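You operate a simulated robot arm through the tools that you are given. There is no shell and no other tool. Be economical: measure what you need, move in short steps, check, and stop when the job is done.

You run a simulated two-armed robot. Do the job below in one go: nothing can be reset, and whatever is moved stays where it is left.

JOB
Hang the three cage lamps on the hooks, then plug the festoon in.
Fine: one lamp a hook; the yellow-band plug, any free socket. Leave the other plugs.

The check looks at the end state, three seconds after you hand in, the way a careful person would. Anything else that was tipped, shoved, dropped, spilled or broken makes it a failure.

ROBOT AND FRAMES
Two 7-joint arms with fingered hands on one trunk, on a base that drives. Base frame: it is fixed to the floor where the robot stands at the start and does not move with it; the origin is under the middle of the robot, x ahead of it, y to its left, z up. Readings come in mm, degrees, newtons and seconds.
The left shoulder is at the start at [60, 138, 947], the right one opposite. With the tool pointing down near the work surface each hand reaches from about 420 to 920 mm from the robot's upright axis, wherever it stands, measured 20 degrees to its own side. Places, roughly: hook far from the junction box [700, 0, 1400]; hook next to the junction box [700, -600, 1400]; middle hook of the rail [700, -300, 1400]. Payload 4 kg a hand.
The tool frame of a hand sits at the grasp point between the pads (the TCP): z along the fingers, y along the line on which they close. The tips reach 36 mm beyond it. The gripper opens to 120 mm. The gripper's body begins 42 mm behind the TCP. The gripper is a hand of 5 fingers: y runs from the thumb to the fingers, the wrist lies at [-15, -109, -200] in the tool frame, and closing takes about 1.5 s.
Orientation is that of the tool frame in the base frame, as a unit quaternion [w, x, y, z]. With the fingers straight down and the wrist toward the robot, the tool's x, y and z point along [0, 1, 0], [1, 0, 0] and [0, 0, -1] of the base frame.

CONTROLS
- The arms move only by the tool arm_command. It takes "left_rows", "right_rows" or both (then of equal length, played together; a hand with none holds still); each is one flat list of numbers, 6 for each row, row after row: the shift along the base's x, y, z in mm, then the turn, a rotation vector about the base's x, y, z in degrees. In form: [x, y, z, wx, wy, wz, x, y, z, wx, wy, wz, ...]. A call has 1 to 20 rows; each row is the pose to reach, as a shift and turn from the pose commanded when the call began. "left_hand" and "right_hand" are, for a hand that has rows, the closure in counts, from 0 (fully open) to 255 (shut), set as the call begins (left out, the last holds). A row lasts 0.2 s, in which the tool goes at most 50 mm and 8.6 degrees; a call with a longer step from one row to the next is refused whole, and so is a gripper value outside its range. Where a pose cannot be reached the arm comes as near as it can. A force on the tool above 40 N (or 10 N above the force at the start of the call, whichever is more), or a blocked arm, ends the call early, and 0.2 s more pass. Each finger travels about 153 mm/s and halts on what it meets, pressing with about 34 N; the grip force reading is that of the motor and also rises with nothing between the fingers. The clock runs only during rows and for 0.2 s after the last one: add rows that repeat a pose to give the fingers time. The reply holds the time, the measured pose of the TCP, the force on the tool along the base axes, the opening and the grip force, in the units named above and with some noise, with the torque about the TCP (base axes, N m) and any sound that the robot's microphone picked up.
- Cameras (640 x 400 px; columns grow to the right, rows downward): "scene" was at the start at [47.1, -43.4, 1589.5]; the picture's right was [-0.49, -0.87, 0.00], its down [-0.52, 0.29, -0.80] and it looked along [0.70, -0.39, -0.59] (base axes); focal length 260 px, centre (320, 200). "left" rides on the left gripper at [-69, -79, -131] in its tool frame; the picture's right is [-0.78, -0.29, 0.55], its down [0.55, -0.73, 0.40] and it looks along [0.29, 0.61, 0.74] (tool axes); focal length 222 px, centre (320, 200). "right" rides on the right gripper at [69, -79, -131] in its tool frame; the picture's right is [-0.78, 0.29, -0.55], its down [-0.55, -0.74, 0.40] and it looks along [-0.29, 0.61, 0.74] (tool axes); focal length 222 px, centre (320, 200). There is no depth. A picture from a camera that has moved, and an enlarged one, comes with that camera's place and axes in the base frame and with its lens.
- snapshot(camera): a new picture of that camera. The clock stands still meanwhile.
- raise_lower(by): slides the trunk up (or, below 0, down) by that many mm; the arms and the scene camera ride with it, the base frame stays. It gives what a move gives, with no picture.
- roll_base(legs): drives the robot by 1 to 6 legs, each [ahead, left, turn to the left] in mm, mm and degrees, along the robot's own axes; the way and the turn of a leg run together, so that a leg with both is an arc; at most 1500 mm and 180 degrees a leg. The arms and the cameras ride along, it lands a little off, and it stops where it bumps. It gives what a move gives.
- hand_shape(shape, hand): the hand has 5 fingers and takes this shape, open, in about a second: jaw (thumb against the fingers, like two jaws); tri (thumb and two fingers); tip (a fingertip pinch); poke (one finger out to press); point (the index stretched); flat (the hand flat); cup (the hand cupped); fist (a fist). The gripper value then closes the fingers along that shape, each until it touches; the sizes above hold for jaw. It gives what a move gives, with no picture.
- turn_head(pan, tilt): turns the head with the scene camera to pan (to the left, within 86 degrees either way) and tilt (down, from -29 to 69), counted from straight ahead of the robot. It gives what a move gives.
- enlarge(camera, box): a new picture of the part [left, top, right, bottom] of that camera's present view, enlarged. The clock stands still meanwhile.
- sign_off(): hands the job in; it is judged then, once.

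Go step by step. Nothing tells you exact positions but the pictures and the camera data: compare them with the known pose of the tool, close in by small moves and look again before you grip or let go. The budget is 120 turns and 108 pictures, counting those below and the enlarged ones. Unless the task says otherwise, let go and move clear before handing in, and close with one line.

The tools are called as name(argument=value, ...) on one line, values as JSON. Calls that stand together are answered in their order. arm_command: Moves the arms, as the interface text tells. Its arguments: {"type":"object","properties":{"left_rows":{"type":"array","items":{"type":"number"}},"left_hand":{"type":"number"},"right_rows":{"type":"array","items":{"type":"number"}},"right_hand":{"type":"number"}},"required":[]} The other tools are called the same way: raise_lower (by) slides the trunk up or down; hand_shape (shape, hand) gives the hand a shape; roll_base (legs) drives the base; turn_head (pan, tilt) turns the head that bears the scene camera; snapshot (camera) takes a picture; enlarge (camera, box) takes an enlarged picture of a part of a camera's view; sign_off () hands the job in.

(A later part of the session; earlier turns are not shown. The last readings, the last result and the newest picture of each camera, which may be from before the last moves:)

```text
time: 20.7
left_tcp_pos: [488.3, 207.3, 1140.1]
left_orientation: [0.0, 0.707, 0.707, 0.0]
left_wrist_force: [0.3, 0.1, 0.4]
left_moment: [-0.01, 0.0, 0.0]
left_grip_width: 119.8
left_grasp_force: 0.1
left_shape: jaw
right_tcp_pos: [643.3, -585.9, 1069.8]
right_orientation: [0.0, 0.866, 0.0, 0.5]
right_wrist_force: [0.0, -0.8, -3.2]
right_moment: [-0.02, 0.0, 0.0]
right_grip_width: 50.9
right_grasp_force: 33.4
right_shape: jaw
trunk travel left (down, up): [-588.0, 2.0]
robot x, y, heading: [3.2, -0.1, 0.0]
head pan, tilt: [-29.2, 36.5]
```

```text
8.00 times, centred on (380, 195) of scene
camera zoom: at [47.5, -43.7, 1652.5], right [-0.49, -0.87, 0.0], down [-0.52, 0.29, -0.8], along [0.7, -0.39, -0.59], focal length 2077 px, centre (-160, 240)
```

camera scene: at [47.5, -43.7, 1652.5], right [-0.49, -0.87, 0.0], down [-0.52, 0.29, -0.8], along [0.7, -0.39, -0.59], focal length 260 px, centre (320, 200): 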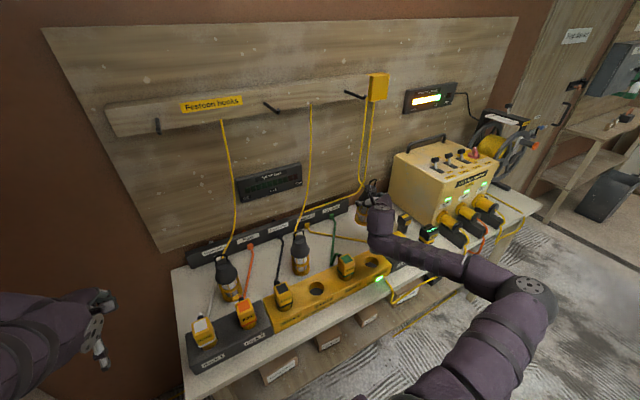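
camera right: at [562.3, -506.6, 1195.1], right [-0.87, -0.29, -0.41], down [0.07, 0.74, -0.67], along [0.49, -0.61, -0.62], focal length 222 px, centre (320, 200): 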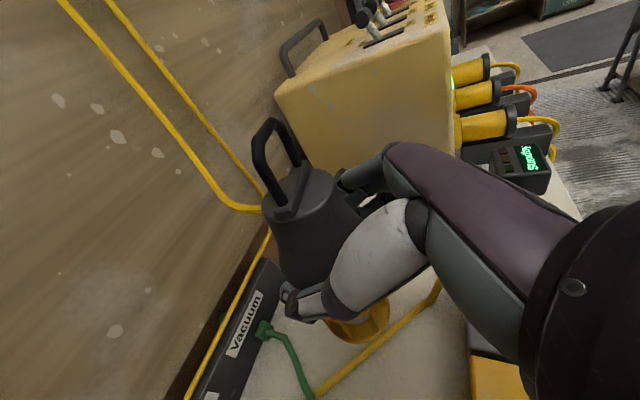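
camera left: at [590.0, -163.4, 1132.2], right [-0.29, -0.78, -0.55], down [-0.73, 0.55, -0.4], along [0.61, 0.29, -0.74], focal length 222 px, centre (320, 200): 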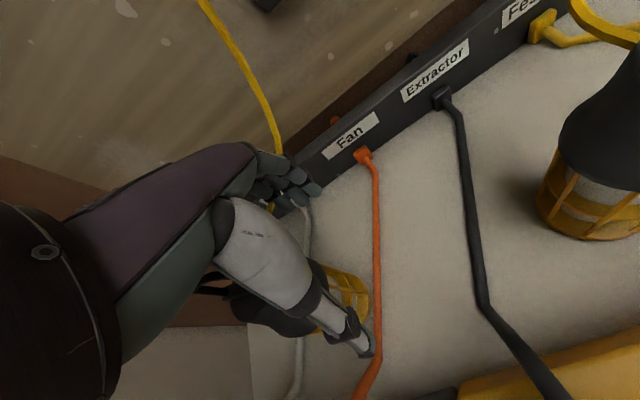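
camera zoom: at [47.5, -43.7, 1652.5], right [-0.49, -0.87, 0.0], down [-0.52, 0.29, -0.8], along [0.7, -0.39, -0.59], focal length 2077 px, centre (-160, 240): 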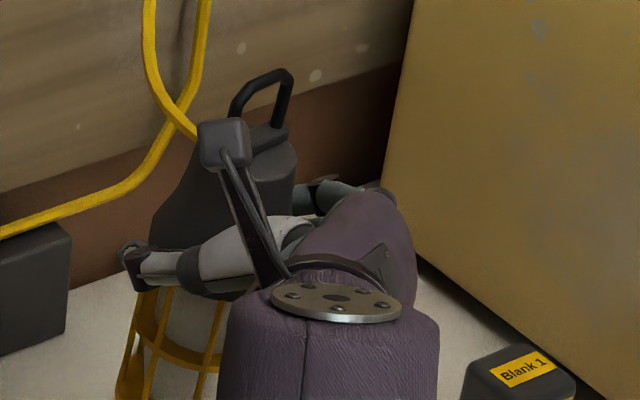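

Loop window is about 25 mm high and ~17 mm wide, centred at TCP + (−3, −7, +72). I'll carry the lamp up to just before the hook tip and look.

arm_command(right_rows=[0, 0, 40, 0, 0, 0, 0, 0, 80, 0, 0, 0, 0, 0, 120, 0, 0, 0, 0, -3, 160, 0, 0, 0, 10, -6, 200, 0, 0, 0, 25, -10, 240, 0, 0, 0, 45, -10, 271, 0, 0, 0, 55, -10, 271, 0, 0, 0, 55, -10, 271, 0, 0, 0])

snapshot(camera="right")

snapshot(camera="scene")

```text
time: 22.7
left_tcp_pos: [486.7, 206.9, 1141.0]
left_orientation: [0.0, 0.707, 0.708, -0.001]
left_wrist_force: [-0.7, -0.4, 0.3]
left_moment: [-0.01, 0.02, -0.02]
left_grip_width: 119.9
left_grasp_force: 0.1
left_shape: jaw
right_tcp_pos: [697.0, -595.1, 1341.3]
right_orientation: [0.0, 0.866, 0.0, 0.5]
right_wrist_force: [-0.3, 0.5, -2.1]
right_moment: [0.02, 0.01, -0.01]
right_grip_width: 50.9
right_grasp_force: 34.2
right_shape: jaw
trunk travel left (down, up): [-588.0, 2.0]
robot x, y, heading: [4.2, 0.8, 0.0]
head pan, tilt: [-29.2, 36.5]
```

```text
68 pictures are left
camera right: at [617.3, -515.8, 1467.0], right [-0.87, -0.29, -0.41], down [0.07, 0.73, -0.67], along [0.49, -0.61, -0.62], focal length 222 px, centre (320, 200)
```

right: 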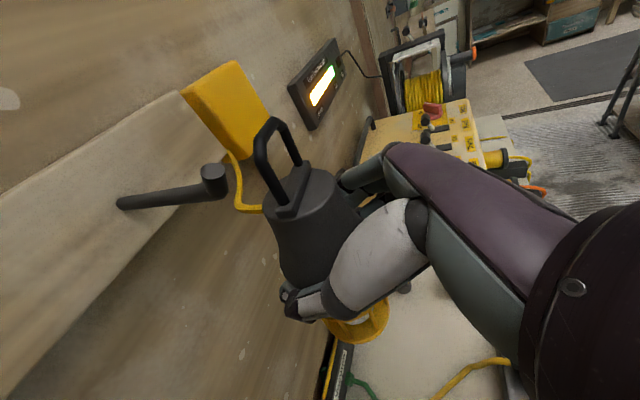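

```text
67 pictures are left
camera scene: at [47.2, -43.2, 1652.6], right [-0.49, -0.87, 0.0], down [-0.52, 0.29, -0.8], along [0.7, -0.39, -0.59], focal length 260 px, centre (320, 200)
```

scene: 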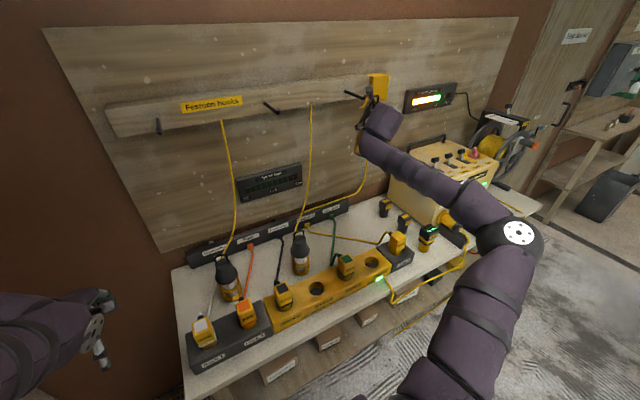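

The loop is just in front of the hook. Zooming in with both cameras to align.

enlarge(camera="right", box=[110, 100, 350, 250])

enlarge(camera="scene", box=[330, 70, 410, 120])

```text
2.67 times, centred on (230, 175) of right
camera zoom: at [617.3, -515.8, 1467.0], right [-0.87, -0.29, -0.41], down [0.07, 0.73, -0.67], along [0.49, -0.61, -0.62], focal length 592 px, centre (560, 267)
```

zoom: 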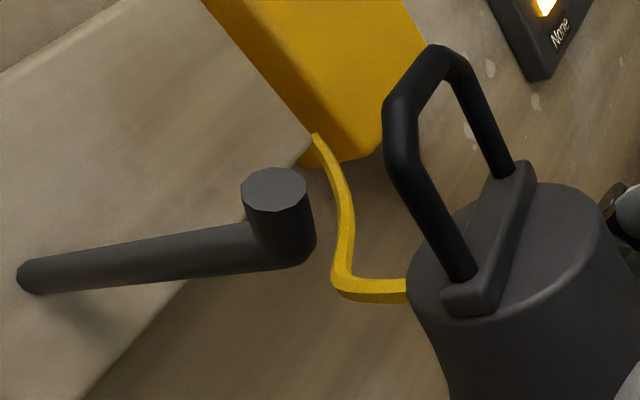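

```text
8.00 times, centred on (370, 95) of scene
camera zoom: at [47.2, -43.2, 1652.6], right [-0.49, -0.87, 0.0], down [-0.52, 0.29, -0.8], along [0.7, -0.39, -0.59], focal length 2077 px, centre (-80, 1040)
```

zoom: 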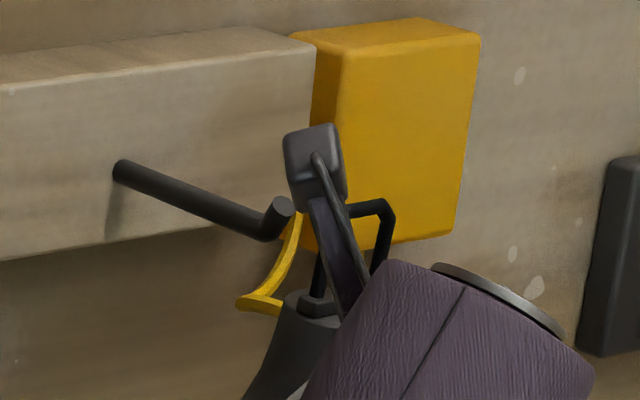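

The two views nearly agree; the offsets are a few mm. I'll advance 35 mm to put the loop just before the tip, where the depth ambiguity vanishes.

arm_command(right_rows=[18, 0, -1, 0, 0, 0, 35, 0, -2, 0, 0, 0, 35, 0, -2, 0, 0, 0])

enlarge(camera="right", box=[150, 100, 342, 220])

enlarge(camera="scene", box=[330, 70, 410, 120])

```text
time: 23.5
left_tcp_pos: [488.2, 206.4, 1141.5]
left_orientation: [0.0, 0.707, 0.707, 0.0]
left_wrist_force: [-0.6, -0.7, 0.1]
left_moment: [0.04, 0.0, 0.01]
left_grip_width: 119.9
left_grasp_force: 0.0
left_shape: jaw
right_tcp_pos: [731.2, -595.8, 1339.5]
right_orientation: [-0.001, 0.866, 0.0, 0.5]
right_wrist_force: [0.4, -0.5, -2.6]
right_moment: [-0.02, 0.01, -0.01]
right_grip_width: 50.8
right_grasp_force: 34.0
right_shape: jaw
trunk travel left (down, up): [-588.0, 2.0]
robot x, y, heading: [2.9, -3.4, 0.0]
head pan, tilt: [-29.2, 36.5]
```

```text
3.33 times, centred on (246, 160) of right
camera zoom: at [652.0, -516.4, 1464.1], right [-0.87, -0.29, -0.41], down [0.07, 0.74, -0.67], along [0.49, -0.61, -0.62], focal length 740 px, centre (567, 333)
```

zoom: 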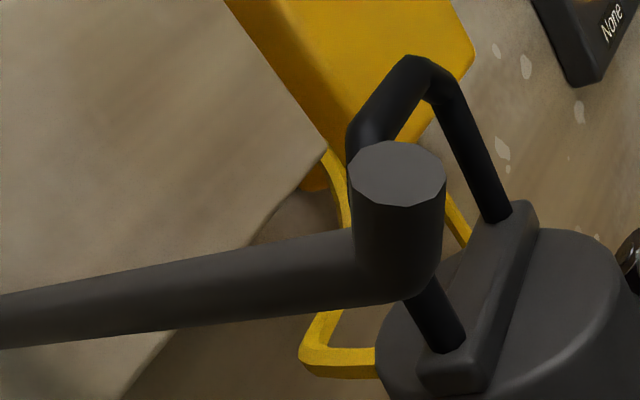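

```text
8.00 times, centred on (370, 95) of scene
camera zoom: at [47.1, -43.6, 1652.5], right [-0.49, -0.87, 0.0], down [-0.52, 0.29, -0.8], along [0.7, -0.39, -0.59], focal length 2077 px, centre (-80, 1040)
```

zoom: 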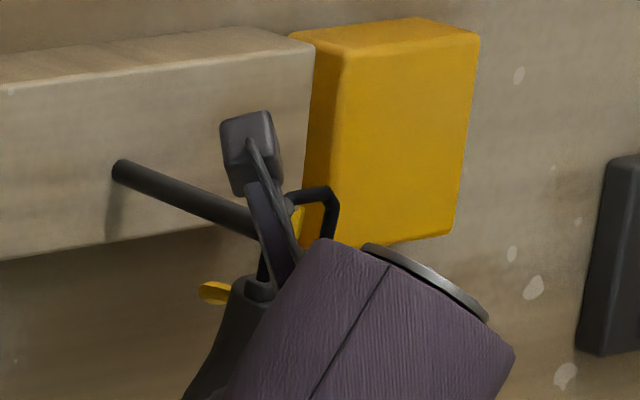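

Cap size shows the hook is nearer than I took it: the tip is at about (707, −573, 1434), consistent in both cameras (hooks at y ≈ 0, −286, −573). The loop has simply passed beside it. I'll back off, shift left 24 mm and up 14 mm, and look.

arm_command(right_rows=[-30, 0, 0, 0, 0, 0, -58, 0, 0, 0, 0, 0, -58, 24, 14, 0, 0, 0, -58, 24, 14, 0, 0, 0])

enlarge(camera="right", box=[150, 100, 342, 220])

enlarge(camera="scene", box=[330, 70, 410, 120])

```text
time: 24.5
left_tcp_pos: [489.1, 205.6, 1140.7]
left_orientation: [-0.001, 0.707, 0.707, 0.0]
left_wrist_force: [-0.2, -0.3, -1.3]
left_moment: [-0.03, 0.01, 0.01]
left_grip_width: 119.8
left_grasp_force: 0.0
left_shape: jaw
right_tcp_pos: [673.2, -571.0, 1351.0]
right_orientation: [0.0, 0.867, 0.0, 0.499]
right_wrist_force: [-0.3, 0.4, -2.9]
right_moment: [-0.04, -0.01, 0.01]
right_grip_width: 51.0
right_grasp_force: 33.8
right_shape: jaw
trunk travel left (down, up): [-588.0, 2.0]
robot x, y, heading: [-1.1, -0.1, 0.1]
head pan, tilt: [-29.2, 36.5]
```

```text
3.33 times, centred on (246, 160) of right
camera zoom: at [593.6, -491.3, 1476.5], right [-0.87, -0.29, -0.41], down [0.07, 0.74, -0.67], along [0.49, -0.61, -0.62], focal length 740 px, centre (567, 333)
```

zoom: 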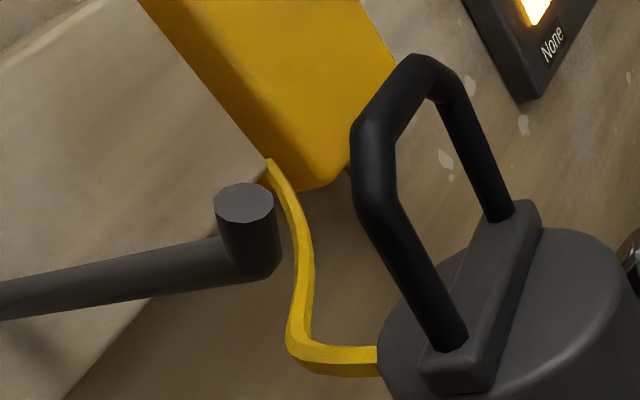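

```text
8.00 times, centred on (370, 95) of scene
camera zoom: at [47.4, -44.6, 1652.5], right [-0.49, -0.87, 0.0], down [-0.52, 0.29, -0.8], along [0.7, -0.39, -0.59], focal length 2077 px, centre (-80, 1040)
```

zoom: 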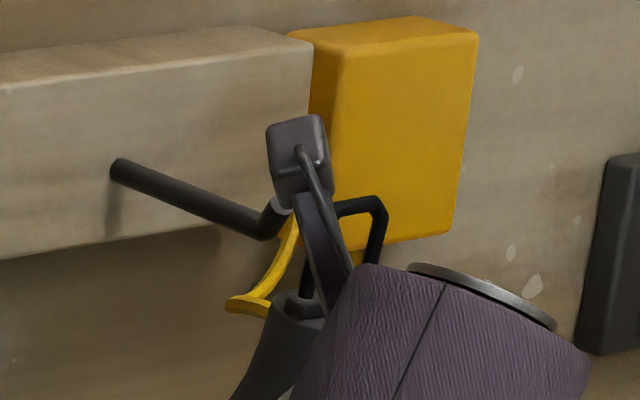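

Triangulating from three wrist views puts the hook tip at ≈ (704, −570, 1435). The loop window needs only −4 mm in y and −1.5 mm in z. I'll advance to just before the tip.

arm_command(right_rows=[10, -4, -1.5, 0, 0, 0, 27, -4, -1.5, 0, 0, 0, 27, -4, -1.5, 0, 0, 0])

enlarge(camera="right", box=[150, 100, 342, 220])

```text
time: 25.3
left_tcp_pos: [487.6, 205.8, 1141.2]
left_orientation: [0.0, 0.707, 0.707, 0.0]
left_wrist_force: [-0.1, 0.5, -0.3]
left_moment: [-0.01, 0.04, 0.01]
left_grip_width: 120.0
left_grasp_force: 0.2
left_shape: jaw
right_tcp_pos: [700.8, -574.2, 1351.7]
right_orientation: [0.0, 0.866, 0.0, 0.5]
right_wrist_force: [-0.4, -0.5, -2.9]
right_moment: [0.01, -0.02, 0.0]
right_grip_width: 50.8
right_grasp_force: 33.9
right_shape: jaw
trunk travel left (down, up): [-588.0, 2.0]
robot x, y, heading: [1.2, -1.5, 0.0]
head pan, tilt: [-29.2, 36.5]
```

```text
3.33 times, centred on (246, 160) of right
camera zoom: at [620.7, -495.5, 1477.0], right [-0.87, -0.29, -0.41], down [0.07, 0.74, -0.67], along [0.49, -0.61, -0.62], focal length 740 px, centre (567, 333)
```

zoom: 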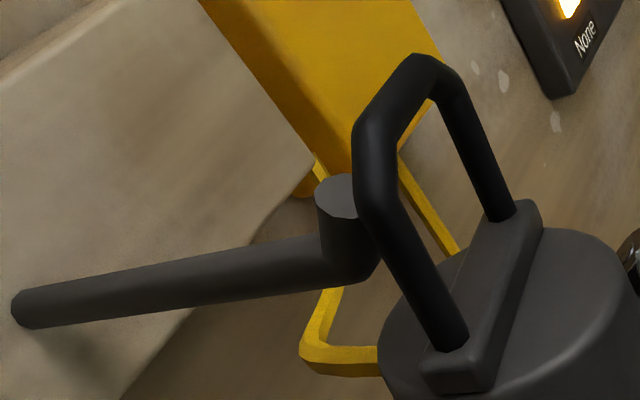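

The tip is now just behind the near post, about to enter the window; clearance to the slab below is small, so I'll lower 2 mm while advancing 13 mm.

arm_command(right_rows=[6, 0, -2, 0, 0, 0, 13, 0, -2, 0, 0, 0, 13, 0, -2, 0, 0, 0])

enlarge(camera="right", box=[150, 100, 342, 220])

```text
time: 26.1
left_tcp_pos: [489.6, 205.9, 1142.4]
left_orientation: [0.0, 0.706, 0.708, 0.0]
left_wrist_force: [0.1, -0.4, 0.7]
left_moment: [0.02, 0.02, 0.01]
left_grip_width: 119.7
left_grasp_force: 0.0
left_shape: jaw
right_tcp_pos: [713.5, -576.6, 1349.9]
right_orientation: [0.0, 0.866, 0.001, 0.5]
right_wrist_force: [-1.6, 0.8, -0.8]
right_moment: [-0.01, -0.11, 0.04]
right_grip_width: 50.7
right_grasp_force: 34.0
right_shape: jaw
trunk travel left (down, up): [-588.0, 2.0]
robot x, y, heading: [-0.5, -0.0, 0.1]
head pan, tilt: [-29.2, 36.5]
```

```text
3.33 times, centred on (246, 160) of right
camera zoom: at [633.7, -496.0, 1474.9], right [-0.87, -0.29, -0.41], down [0.07, 0.74, -0.67], along [0.49, -0.61, -0.62], focal length 740 px, centre (567, 333)
```

zoom: 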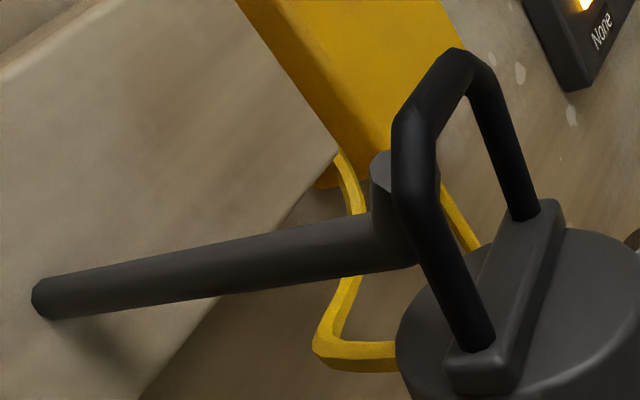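

The near post touched the tip and the lamp slid back a few mm in the grip. I'll back off, shift 9 mm left, and look.

arm_command(right_rows=[-10, 0, 0, 0, 0, 0, -20, 0, 0, 0, 0, 0, -20, 9, 0, 0, 0, 0, -20, 9, 0, 0, 0, 0])

enlarge(camera="right", box=[150, 100, 342, 220])

enlarge(camera="scene", box=[330, 75, 410, 125])

```text
time: 27.1
left_tcp_pos: [488.8, 206.3, 1140.6]
left_orientation: [-0.001, 0.707, 0.707, 0.0]
left_wrist_force: [-0.7, 0.1, -0.4]
left_moment: [0.0, -0.03, -0.01]
left_grip_width: 120.0
left_grasp_force: 0.1
left_shape: jaw
right_tcp_pos: [694.6, -566.9, 1350.9]
right_orientation: [0.0, 0.866, 0.0, 0.501]
right_wrist_force: [0.3, -1.9, -2.1]
right_moment: [0.02, 0.01, -0.01]
right_grip_width: 50.6
right_grasp_force: 33.9
right_shape: jaw
trunk travel left (down, up): [-588.0, 2.0]
robot x, y, heading: [-0.5, 1.4, -0.1]
head pan, tilt: [-29.2, 36.5]
```

```text
3.33 times, centred on (246, 160) of right
camera zoom: at [614.0, -487.4, 1475.1], right [-0.87, -0.29, -0.41], down [0.07, 0.74, -0.67], along [0.49, -0.61, -0.62], focal length 740 px, centre (567, 333)
```

zoom: 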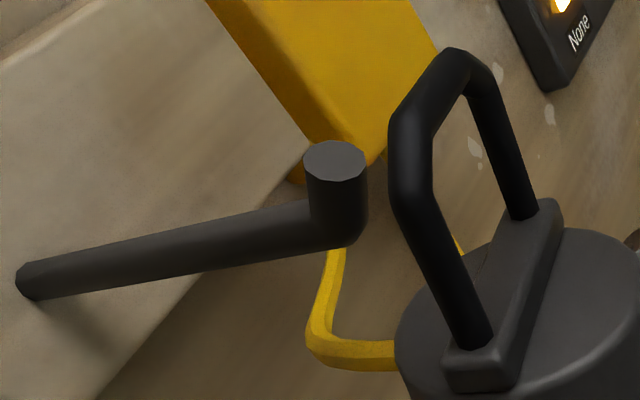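

```text
8.00 times, centred on (370, 100) of scene
camera zoom: at [47.3, -43.8, 1652.5], right [-0.49, -0.87, 0.0], down [-0.52, 0.29, -0.8], along [0.7, -0.39, -0.59], focal length 2077 px, centre (-80, 1000)
```

zoom: 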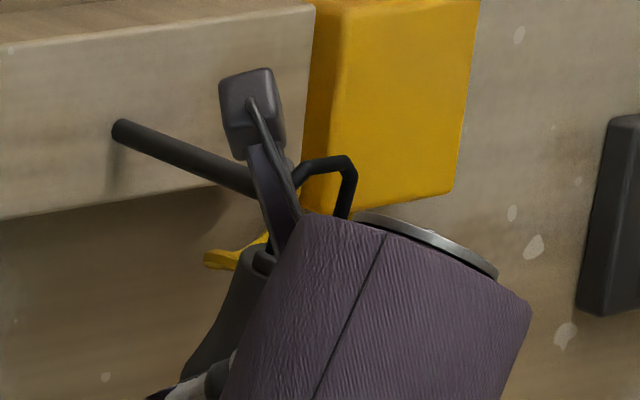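

The hook estimate holds. The window centre needs to be 4 mm back to the right. I'll shift and advance until the tip is within the loop plane.

arm_command(right_rows=[0, -4, 0, 0, 0, 0, 10, -4, 0, 0, 0, 0, 20, -4, 0, 0, 0, 0, 29, -4, 0, 0, 0, 0, 29, -4, 0, 0, 0, 0])

enlarge(camera="right", box=[150, 100, 342, 220])

```text
time: 28.3
left_tcp_pos: [487.2, 206.5, 1140.1]
left_orientation: [0.0, 0.707, 0.708, 0.0]
left_wrist_force: [-0.6, -0.3, 0.4]
left_moment: [-0.01, -0.02, -0.05]
left_grip_width: 119.8
left_grasp_force: 0.1
left_shape: jaw
right_tcp_pos: [722.8, -572.0, 1348.8]
right_orientation: [0.0, 0.867, -0.001, 0.499]
right_wrist_force: [-1.4, 0.1, -2.6]
right_moment: [0.01, -0.08, 0.01]
right_grip_width: 50.2
right_grasp_force: 34.2
right_shape: jaw
trunk travel left (down, up): [-588.0, 2.0]
robot x, y, heading: [2.8, 2.9, 0.1]
head pan, tilt: [-29.2, 36.5]
```

```text
3.33 times, centred on (246, 160) of right
camera zoom: at [642.4, -492.2, 1473.6], right [-0.87, -0.29, -0.41], down [0.07, 0.74, -0.67], along [0.49, -0.61, -0.62], focal length 740 px, centre (567, 333)
```

zoom: 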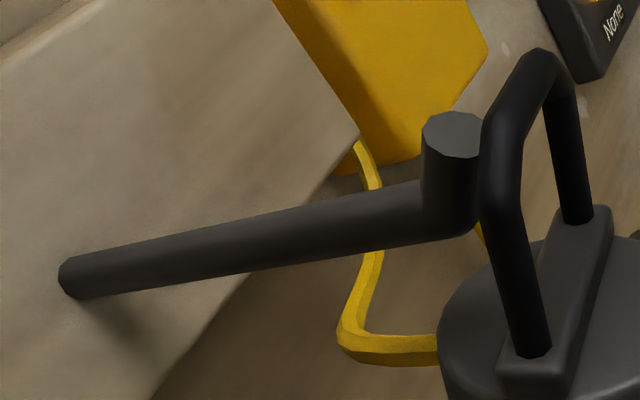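

The loop was nudged again rather than threaded; I suspect the top bar is meeting the tip. I'll back off 15 mm and inspect how the lamp sits in the hand.

arm_command(right_rows=[-12, 0, 0, 0, 0, 0, -24, 0, 3, 0, 0, 0, -24, 3, 5, 0, 0, 0, -24, 3, 5, 0, 0, 0])

snapshot(camera="right")

enlarge(camera="scene", box=[300, 70, 428, 150])

```text
time: 29.3
left_tcp_pos: [489.5, 205.9, 1140.4]
left_orientation: [0.0, 0.707, 0.707, 0.0]
left_wrist_force: [0.6, 0.1, 0.1]
left_moment: [-0.02, -0.02, 0.01]
left_grip_width: 119.7
left_grasp_force: 0.1
left_shape: jaw
right_tcp_pos: [699.2, -567.3, 1354.3]
right_orientation: [0.0, 0.866, 0.0, 0.5]
right_wrist_force: [-0.1, 0.2, -3.0]
right_moment: [-0.01, 0.0, -0.01]
right_grip_width: 50.5
right_grasp_force: 34.2
right_shape: jaw
trunk travel left (down, up): [-588.0, 2.0]
robot x, y, heading: [-0.6, -1.2, -0.1]
head pan, tilt: [-29.2, 36.5]
```

```text
55 pictures are left
camera right: at [619.0, -488.8, 1479.3], right [-0.87, -0.29, -0.41], down [0.07, 0.74, -0.67], along [0.49, -0.61, -0.62], focal length 222 px, centre (320, 200)
```

right: 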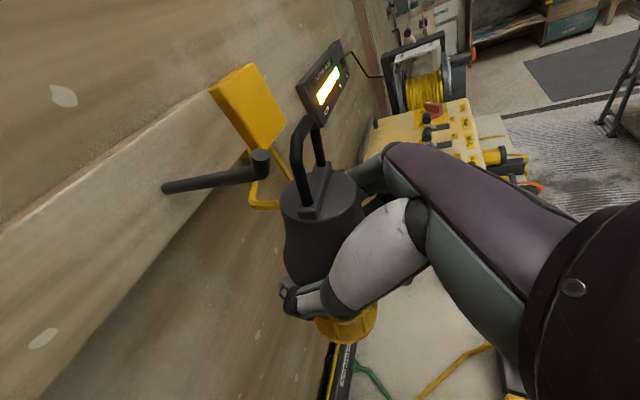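

```text
5.00 times, centred on (364, 110) of scene
camera zoom: at [47.3, -43.7, 1652.5], right [-0.49, -0.87, 0.0], down [-0.52, 0.29, -0.8], along [0.7, -0.39, -0.59], focal length 1298 px, centre (100, 650)
```

zoom: 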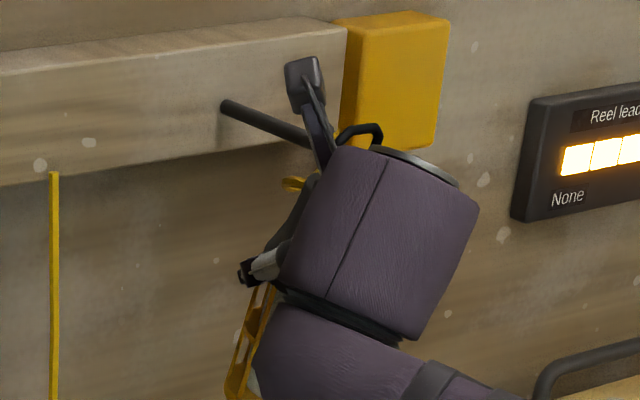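

Contact pitched the lamp back ~8° in the hand. I'll pitch the hand forward 9° to make the lamp upright again, then re-measure.

arm_command(right_rows=[-3, 0, 0, 0, 4.5, 0, -6, 0, 0, 0, 9, 0, -6, 0, 0, 0, 9, 0])

enlarge(camera="right", box=[160, 90, 352, 210])

enlarge(camera="scene", box=[330, 70, 410, 120])

```text
time: 30.1
left_tcp_pos: [488.7, 207.0, 1140.9]
left_orientation: [0.0, 0.707, 0.708, 0.0]
left_wrist_force: [-0.9, 0.5, 0.9]
left_moment: [0.01, 0.0, 0.02]
left_grip_width: 119.8
left_grasp_force: 0.1
left_shape: jaw
right_tcp_pos: [693.4, -567.6, 1354.0]
right_orientation: [-0.001, 0.903, 0.0, 0.429]
right_wrist_force: [-0.6, 0.0, -3.1]
right_moment: [-0.03, 0.02, -0.01]
right_grip_width: 50.3
right_grasp_force: 33.5
right_shape: jaw
trunk travel left (down, up): [-588.0, 2.0]
robot x, y, heading: [-3.8, 2.9, -0.0]
head pan, tilt: [-29.2, 36.5]
```

```text
3.33 times, centred on (256, 150) of right
camera zoom: at [633.8, -488.3, 1490.3], right [-0.92, -0.29, -0.26], down [-0.04, 0.74, -0.68], along [0.39, -0.61, -0.69], focal length 740 px, centre (533, 367)
```

zoom: 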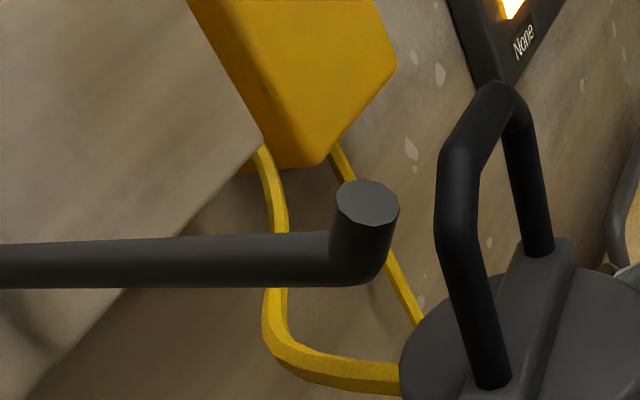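

```text
8.00 times, centred on (370, 95) of scene
camera zoom: at [47.3, -43.7, 1652.5], right [-0.49, -0.87, 0.0], down [-0.52, 0.29, -0.8], along [0.7, -0.39, -0.59], focal length 2077 px, centre (-80, 1040)
```

zoom: 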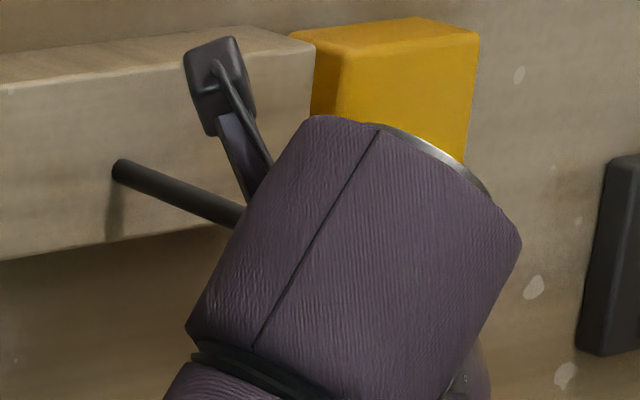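

Re-scaling from the rod spacing (~25 mm), the earlier contacts were the tip meeting the slab under the loop. The window now needs about −5 mm in y and −4.5 mm... I mean the hand lower so the hook sits mid-window — checking after a short advance.

arm_command(right_rows=[0, -5, -4.5, 0, 0, 0, 9, -5, -4.5, 0, 0, 0, 9, -5, -4.5, 0, 0, 0])

enlarge(camera="right", box=[192, 90, 352, 190])

```text
time: 30.9
left_tcp_pos: [488.7, 205.7, 1141.5]
left_orientation: [0.0, 0.707, 0.708, 0.0]
left_wrist_force: [0.5, 0.2, 0.7]
left_moment: [0.0, 0.0, 0.04]
left_grip_width: 119.6
left_grasp_force: 0.1
left_shape: jaw
right_tcp_pos: [702.3, -573.6, 1350.9]
right_orientation: [0.0, 0.903, 0.0, 0.431]
right_wrist_force: [-0.5, -0.4, -2.6]
right_moment: [-0.04, -0.03, 0.0]
right_grip_width: 50.4
right_grasp_force: 34.3
right_shape: jaw
trunk travel left (down, up): [-588.0, 2.0]
robot x, y, heading: [-2.5, 0.7, 0.1]
head pan, tilt: [-29.2, 36.5]
```

```text
4.00 times, centred on (272, 140) of right
camera zoom: at [642.2, -494.2, 1486.2], right [-0.92, -0.29, -0.27], down [-0.04, 0.74, -0.68], along [0.39, -0.61, -0.69], focal length 888 px, centre (512, 440)
```

zoom: 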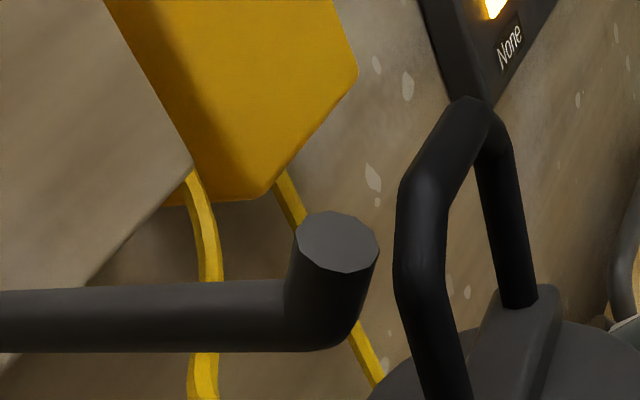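

Tip and window now line up in the picture (margins ~5 mm above and below). Advancing 20 mm slowly to thread the loop.

arm_command(right_rows=[5, 0, 0, 0, 0, 0, 10, 0, 0, 0, 0, 0, 15, 0, 0, 0, 0, 0, 20, 0, 0, 0, 0, 0, 20, 0, 0, 0, 0, 0])

enlarge(camera="right", box=[192, 90, 352, 190])

```text
time: 32.1
left_tcp_pos: [487.2, 207.0, 1142.1]
left_orientation: [0.0, 0.707, 0.707, 0.0]
left_wrist_force: [0.4, 0.0, -0.2]
left_moment: [0.03, 0.03, 0.02]
left_grip_width: 119.8
left_grasp_force: 0.1
left_shape: jaw
right_tcp_pos: [722.3, -573.1, 1350.0]
right_orientation: [-0.001, 0.903, 0.0, 0.43]
right_wrist_force: [-2.2, -0.1, -1.8]
right_moment: [-0.02, -0.15, -0.01]
right_grip_width: 50.0
right_grasp_force: 34.1
right_shape: jaw
trunk travel left (down, up): [-588.0, 2.0]
robot x, y, heading: [0.3, 2.0, 0.0]
head pan, tilt: [-29.2, 36.5]
```

```text
4.00 times, centred on (272, 140) of right
camera zoom: at [662.4, -493.8, 1486.4], right [-0.92, -0.29, -0.26], down [-0.04, 0.74, -0.68], along [0.39, -0.61, -0.69], focal length 888 px, centre (512, 440)
```

zoom: 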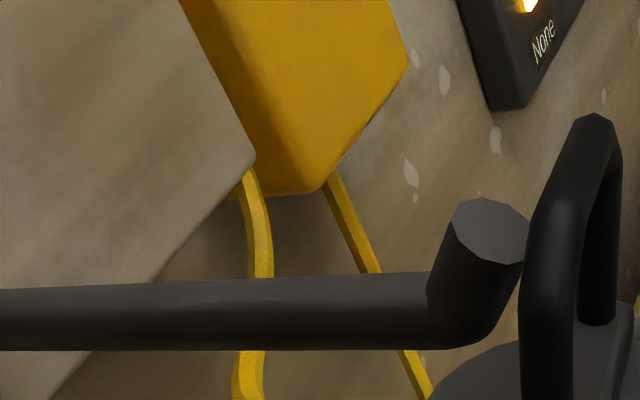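

Contact again; the loop's depth relative to the hand is too uncertain in views from one side. I'll bring the lamp back to where the head camera sees the handle from a different direction than the wrist camera, to measure it properly.

arm_command(right_rows=[-30, 0, 0, 0, 0, 0, -65, 10, -10, 0, 0, 0, -85, 45, -25, 0, 0, 0, -100, 80, -40, 0, 0, 0, -110, 115, -55, 0, 0, 0, -115, 150, -70, 0, 0, 0, -120, 185, -85, 0, 0, 0, -122, 220, -100, 0, 0, 0, -122, 220, -100, 0, 0, 0])

snapshot(camera="scene")

enlarge(camera="right", box=[224, 80, 384, 180])

```text
time: 34.1
left_tcp_pos: [488.4, 206.6, 1141.7]
left_orientation: [0.0, 0.707, 0.707, 0.0]
left_wrist_force: [0.4, 0.0, -0.6]
left_moment: [-0.01, -0.02, 0.03]
left_grip_width: 120.0
left_grasp_force: 0.0
left_shape: jaw
right_tcp_pos: [599.8, -352.5, 1249.1]
right_orientation: [0.0, 0.903, 0.0, 0.43]
right_wrist_force: [-0.4, -1.1, -2.7]
right_moment: [0.02, 0.0, -0.01]
right_grip_width: 49.4
right_grasp_force: 34.1
right_shape: jaw
trunk travel left (down, up): [-588.0, 2.0]
robot x, y, heading: [3.2, 4.8, -0.1]
head pan, tilt: [-29.2, 36.5]
```

```text
49 pictures are left
camera scene: at [46.4, -43.1, 1652.6], right [-0.49, -0.87, 0.0], down [-0.52, 0.29, -0.8], along [0.7, -0.39, -0.59], focal length 260 px, centre (320, 200)
```

scene: 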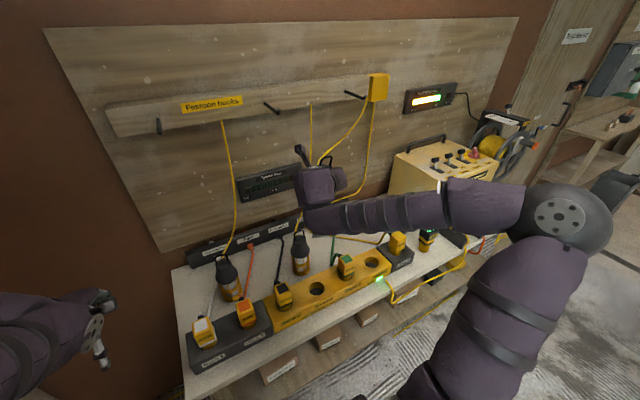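

```text
4.00 times, centred on (304, 130) of right
camera zoom: at [539.9, -273.6, 1385.3], right [-0.92, -0.29, -0.27], down [-0.04, 0.73, -0.68], along [0.39, -0.61, -0.69], focal length 888 px, centre (384, 480)
```

zoom: 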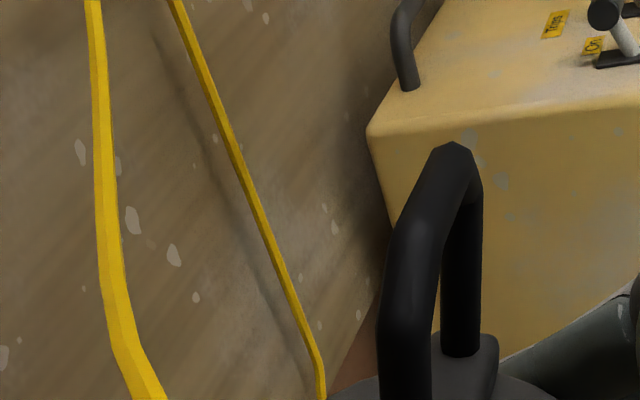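

The palm hides the handle from the head here. I'll pitch the hand 8.5° more (lamp upright), and bring it lower and nearer so the head looks down over the palm at the loop.

arm_command(right_rows=[-30, 20, -25, 0, 4, 0, -60, 40, -50, 0, 8.5, 0, -85, 60, -80, 0, 8.5, 0, -105, 80, -110, 0, 8.5, 0, -115, 90, -135, 0, 8.5, 0, -115, 90, -135, 0, 8.5, 0])

snapshot(camera="scene")

```text
time: 35.5
left_tcp_pos: [487.6, 206.0, 1141.0]
left_orientation: [0.0, 0.707, 0.707, 0.0]
left_wrist_force: [0.8, 0.6, -0.1]
left_moment: [0.04, -0.01, -0.01]
left_grip_width: 119.9
left_grasp_force: 0.2
left_shape: jaw
right_tcp_pos: [520.4, -282.2, 1124.4]
right_orientation: [0.0, 0.932, 0.002, 0.362]
right_wrist_force: [-0.5, -0.3, -2.2]
right_moment: [-0.02, 0.03, 0.03]
right_grip_width: 49.6
right_grasp_force: 33.6
right_shape: jaw
right hand out of reach, approached as far as the arm can: row 4, 5, 6
trunk travel left (down, up): [-588.0, 2.0]
robot x, y, heading: [1.8, -0.2, -0.3]
head pan, tilt: [-29.2, 36.5]
```

```text
47 pictures are left
camera scene: at [47.0, -42.8, 1652.6], right [-0.49, -0.87, 0.0], down [-0.52, 0.29, -0.8], along [0.7, -0.39, -0.59], focal length 260 px, centre (320, 200)
```

scene: 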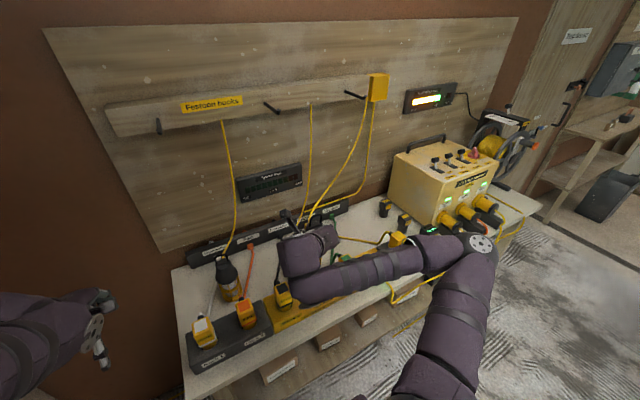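

enlarge(camera="scene", box=[256, 195, 352, 255])

enlarge(camera="right", box=[192, 60, 416, 200])

```text
6.67 times, centred on (304, 225) of scene
camera zoom: at [47.0, -42.8, 1652.6], right [-0.49, -0.87, 0.0], down [-0.52, 0.29, -0.8], along [0.7, -0.39, -0.59], focal length 1731 px, centre (427, 33)
```

zoom: 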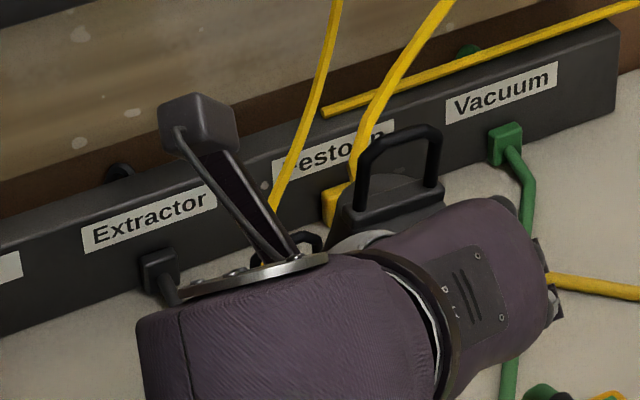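

```text
2.86 times, centred on (304, 130) of right
camera zoom: at [481.1, -203.9, 1266.7], right [-0.95, -0.3, -0.13], down [-0.14, 0.73, -0.66], along [0.29, -0.61, -0.74], focal length 635 px, centre (366, 400)
```

zoom: 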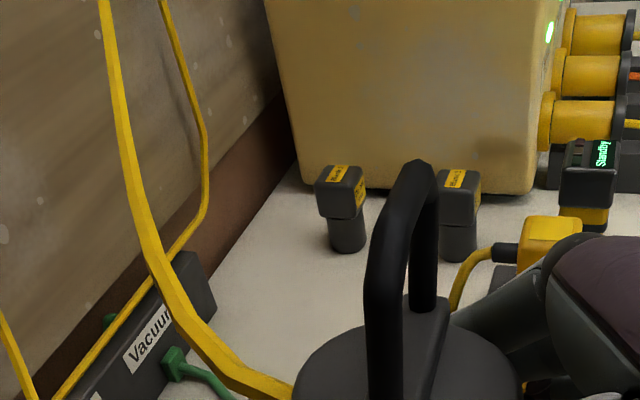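

Excellent view: the loop is really ~31 mm wide post to post with a ~25 × 30 mm window, centred at TCP + (−12, −7, +73). So earlier the tip was left of the near post. Target: TCP y ≈ −563, z ≈ 1354. Returning to just before the hook.

arm_command(right_rows=[0, 0, 45, 0, 0, 0, 5, -10, 90, 0, 0, 0, 15, -30, 130, 0, 0, 0, 30, -60, 165, 0, 0, 0, 45, -95, 195, 0, 0, 0, 60, -130, 220, 0, 0, 0, 80, -170, 230, 0, 0, 0, 100, -210, 230, 0, 0, 0, 125, -250, 230, 0, 0, 0, 150, -281, 230, 0, 0, 0, 162, -281, 230, 0, 0, 0, 162, -281, 230, 0, 0, 0])

enlarge(camera="right", box=[192, 60, 416, 200])

```text
time: 38.1
left_tcp_pos: [488.1, 205.5, 1139.6]
left_orientation: [0.0, 0.707, 0.707, 0.0]
left_wrist_force: [0.9, 0.2, -0.2]
left_moment: [0.02, 0.01, -0.02]
left_grip_width: 119.9
left_grasp_force: 0.1
left_shape: jaw
right_tcp_pos: [681.5, -563.1, 1353.1]
right_orientation: [-0.001, 0.932, -0.001, 0.362]
right_wrist_force: [-1.1, -0.8, -2.2]
right_moment: [-0.03, -0.04, 0.01]
right_grip_width: 49.6
right_grasp_force: 33.7
right_shape: jaw
trunk travel left (down, up): [-588.0, 2.0]
robot x, y, heading: [0.7, 1.1, 0.0]
head pan, tilt: [-29.2, 36.5]
```

```text
2.86 times, centred on (304, 130) of right
camera zoom: at [643.8, -483.6, 1496.2], right [-0.95, -0.29, -0.13], down [-0.14, 0.74, -0.66], along [0.29, -0.61, -0.74], focal length 635 px, centre (366, 400)
```

zoom: 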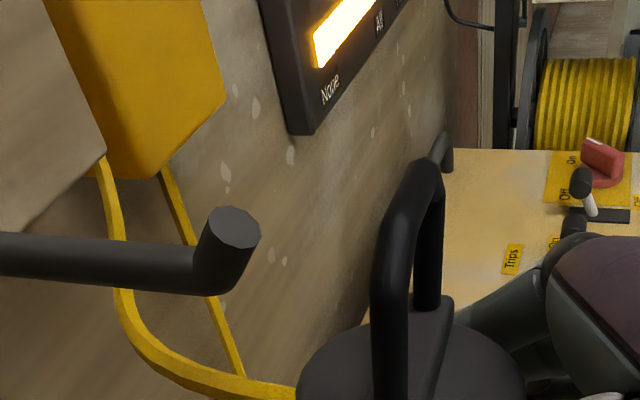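

The tip is predicted to sit in the middle of the window now. Advancing 60 mm in small steps.

arm_command(right_rows=[8, 0, 0, 0, 0, 0, 16, 0, 0, 0, 0, 0, 24, 0, 0, 0, 0, 0, 32, 0, 0, 0, 0, 0, 40, 0, 0, 0, 0, 0, 48, 0, 0, 0, 0, 0, 56, 0, 0, 0, 0, 0, 60, 0, 0, 0, 0, 0, 60, 0, 0, 0, 0, 0])

enlarge(camera="right", box=[192, 60, 416, 200])

```text
time: 40.1
left_tcp_pos: [489.4, 206.3, 1142.0]
left_orientation: [0.0, 0.707, 0.707, 0.001]
left_wrist_force: [0.4, 0.2, -0.4]
left_moment: [0.01, -0.04, -0.02]
left_grip_width: 119.8
left_grasp_force: 0.1
left_shape: jaw
right_tcp_pos: [741.3, -561.3, 1353.6]
right_orientation: [0.0, 0.932, -0.001, 0.361]
right_wrist_force: [-0.8, -0.7, -2.7]
right_moment: [-0.02, 0.0, -0.02]
right_grip_width: 49.6
right_grasp_force: 33.7
right_shape: jaw
trunk travel left (down, up): [-588.0, 2.0]
robot x, y, heading: [-2.2, 1.9, -0.1]
head pan, tilt: [-29.2, 36.5]
```

```text
2.86 times, centred on (304, 130) of right
camera zoom: at [701.9, -483.0, 1496.2], right [-0.95, -0.29, -0.13], down [-0.14, 0.74, -0.66], along [0.29, -0.61, -0.74], focal length 635 px, centre (366, 400)
```

zoom: 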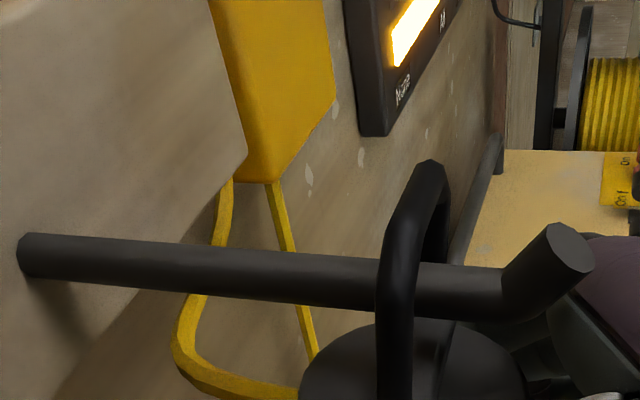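

Threaded: the peg passes through the loop with the tip beyond it. Now lowering until the handle bears on the peg.

arm_command(right_rows=[0, 0, -4, 0, 0, 0, 0, 0, -8, 0, 0, 0, 0, 0, -12, 0, 0, 0, 0, 0, -12, 0, 0, 0])

```text
time: 41.1
left_tcp_pos: [488.3, 207.1, 1140.3]
left_orientation: [-0.001, 0.707, 0.707, 0.0]
left_wrist_force: [-0.9, 0.5, -0.4]
left_moment: [0.0, 0.02, 0.02]
left_grip_width: 119.7
left_grasp_force: 0.0
left_shape: jaw
right_tcp_pos: [739.5, -561.4, 1343.1]
right_orientation: [0.001, 0.931, 0.0, 0.364]
right_wrist_force: [-0.9, 0.1, 6.8]
right_moment: [-0.01, 0.03, -0.01]
right_grip_width: 49.3
right_grasp_force: 33.7
right_shape: jaw
trunk travel left (down, up): [-588.0, 2.0]
robot x, y, heading: [1.3, 2.9, -0.0]
head pan, tilt: [-29.2, 36.5]
```

The peg now carries it (+9 N). Opening the hand.

arm_command(right_rows=[0, 0, 0, 0, 0, 0, 0, 0, 0, 0, 0, 0, 0, 0, 0, 0, 0, 0, 0, 0, 0, 0, 0, 0, 0, 0, 0, 0, 0, 0, 0, 0, 0, 0, 0, 0, 0, 0, 0, 0, 0, 0], right_hand=0)

snapshot(camera="right")

```text
time: 42.7
left_tcp_pos: [487.6, 205.4, 1141.0]
left_orientation: [-0.001, 0.707, 0.707, 0.001]
left_wrist_force: [-0.3, 0.1, 0.4]
left_moment: [0.0, -0.01, 0.02]
left_grip_width: 119.8
left_grasp_force: 0.1
left_shape: jaw
right_tcp_pos: [741.3, -563.2, 1340.9]
right_orientation: [0.0, 0.932, -0.001, 0.364]
right_wrist_force: [0.0, 0.3, -0.3]
right_moment: [0.01, 0.01, 0.0]
right_grip_width: 120.0
right_grasp_force: 0.0
right_shape: jaw
trunk travel left (down, up): [-588.0, 2.0]
robot x, y, heading: [-0.6, 1.6, 0.0]
head pan, tilt: [-29.2, 36.5]
```

```text
42 pictures are left
camera right: at [701.4, -482.9, 1484.6], right [-0.95, -0.29, -0.13], down [-0.14, 0.74, -0.66], along [0.29, -0.61, -0.74], focal length 222 px, centre (320, 200)
```

right: 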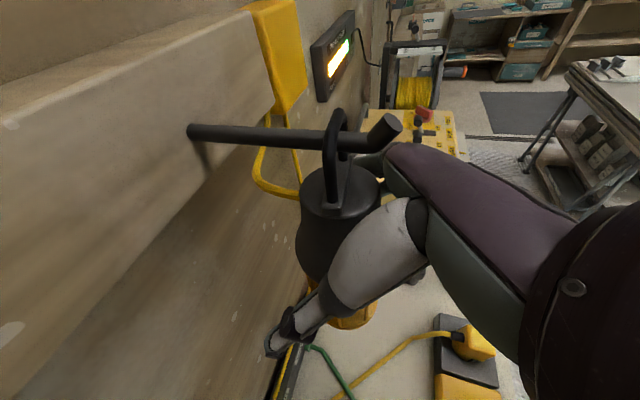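

Lamp 3 hangs on its hook. I'll withdraw straight back, re-tilt to 30°, and move above lamp 2 (≈ (635, −291)).

arm_command(right_rows=[-20, 0, -1, 0, 0, 0, -45, 0, -2, 0, 0, 0, -75, 0, -3, 0, 0, 0, -110, 0, -5, 0, 0, 0, -140, 0, -5, 0, 0, 0, -150, 0, -10, 0, 0, 0])

arm_command(right_rows=[0, 30, -20, 0, -6, 0, 0, 70, -45, 0, -12, 0, 0, 105, -75, 0, -17.5, 0, 0, 140, -105, 0, -17.5, 0, 0, 175, -135, 0, -17.5, 0, 0, 210, -160, 0, -17.5, 0, 0, 245, -180, 0, -17.5, 0, 0, 272, -180, 0, -17.5, 0, 20, 272, -180, 0, -17.5, 0, 46, 272, -180, 0, -17.5, 0, 46, 272, -180, 0, -17.5, 0])

snapshot(camera="right")

snapshot(camera="scene")

```text
time: 44.1
left_tcp_pos: [487.9, 206.5, 1141.2]
left_orientation: [0.001, 0.707, 0.707, 0.0]
left_wrist_force: [-0.3, -0.7, 0.2]
left_moment: [-0.01, 0.02, -0.03]
left_grip_width: 119.6
left_grasp_force: 0.1
left_shape: jaw
right_tcp_pos: [590.8, -562.2, 1329.3]
right_orientation: [-0.002, 0.932, -0.001, 0.362]
right_wrist_force: [-0.5, 0.4, -0.5]
right_moment: [0.0, 0.02, -0.02]
right_grip_width: 119.7
right_grasp_force: 0.2
right_shape: jaw
trunk travel left (down, up): [-588.0, 2.0]
robot x, y, heading: [3.1, -1.0, -0.1]
head pan, tilt: [-29.2, 36.5]
```

```text
time: 46.5
left_tcp_pos: [488.6, 206.4, 1141.3]
left_orientation: [0.001, 0.707, 0.707, 0.0]
left_wrist_force: [0.4, 1.3, 0.1]
left_moment: [0.0, 0.02, -0.01]
left_grip_width: 119.8
left_grasp_force: 0.1
left_shape: jaw
right_tcp_pos: [636.0, -290.8, 1148.6]
right_orientation: [0.0, 0.866, 0.0, 0.5]
right_wrist_force: [0.1, -0.7, 0.1]
right_moment: [0.0, 0.01, -0.03]
right_grip_width: 119.7
right_grasp_force: 0.1
right_shape: jaw
trunk travel left (down, up): [-588.0, 2.0]
robot x, y, heading: [-2.4, 0.7, -0.0]
head pan, tilt: [-29.2, 36.5]
```

```text
41 pictures are left
camera right: at [556.4, -211.7, 1275.3], right [-0.87, -0.29, -0.41], down [0.07, 0.74, -0.67], along [0.49, -0.61, -0.62], focal length 222 px, centre (320, 200)
```

right: 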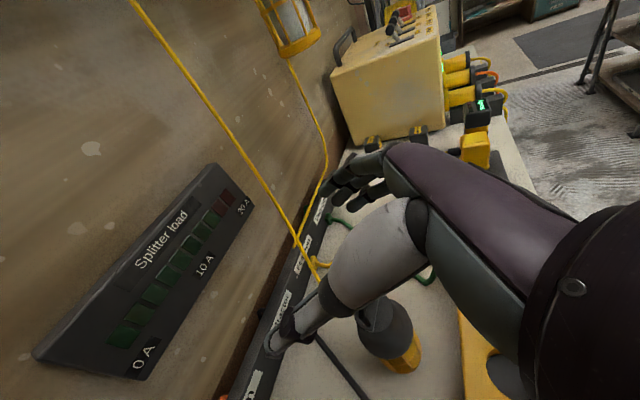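

```text
40 pictures are left
camera scene: at [46.8, -43.4, 1652.6], right [-0.49, -0.87, 0.0], down [-0.52, 0.29, -0.8], along [0.7, -0.39, -0.59], focal length 260 px, centre (320, 200)
```

scene: 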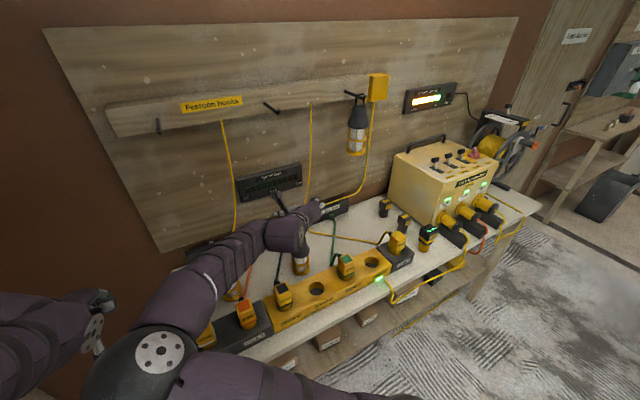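

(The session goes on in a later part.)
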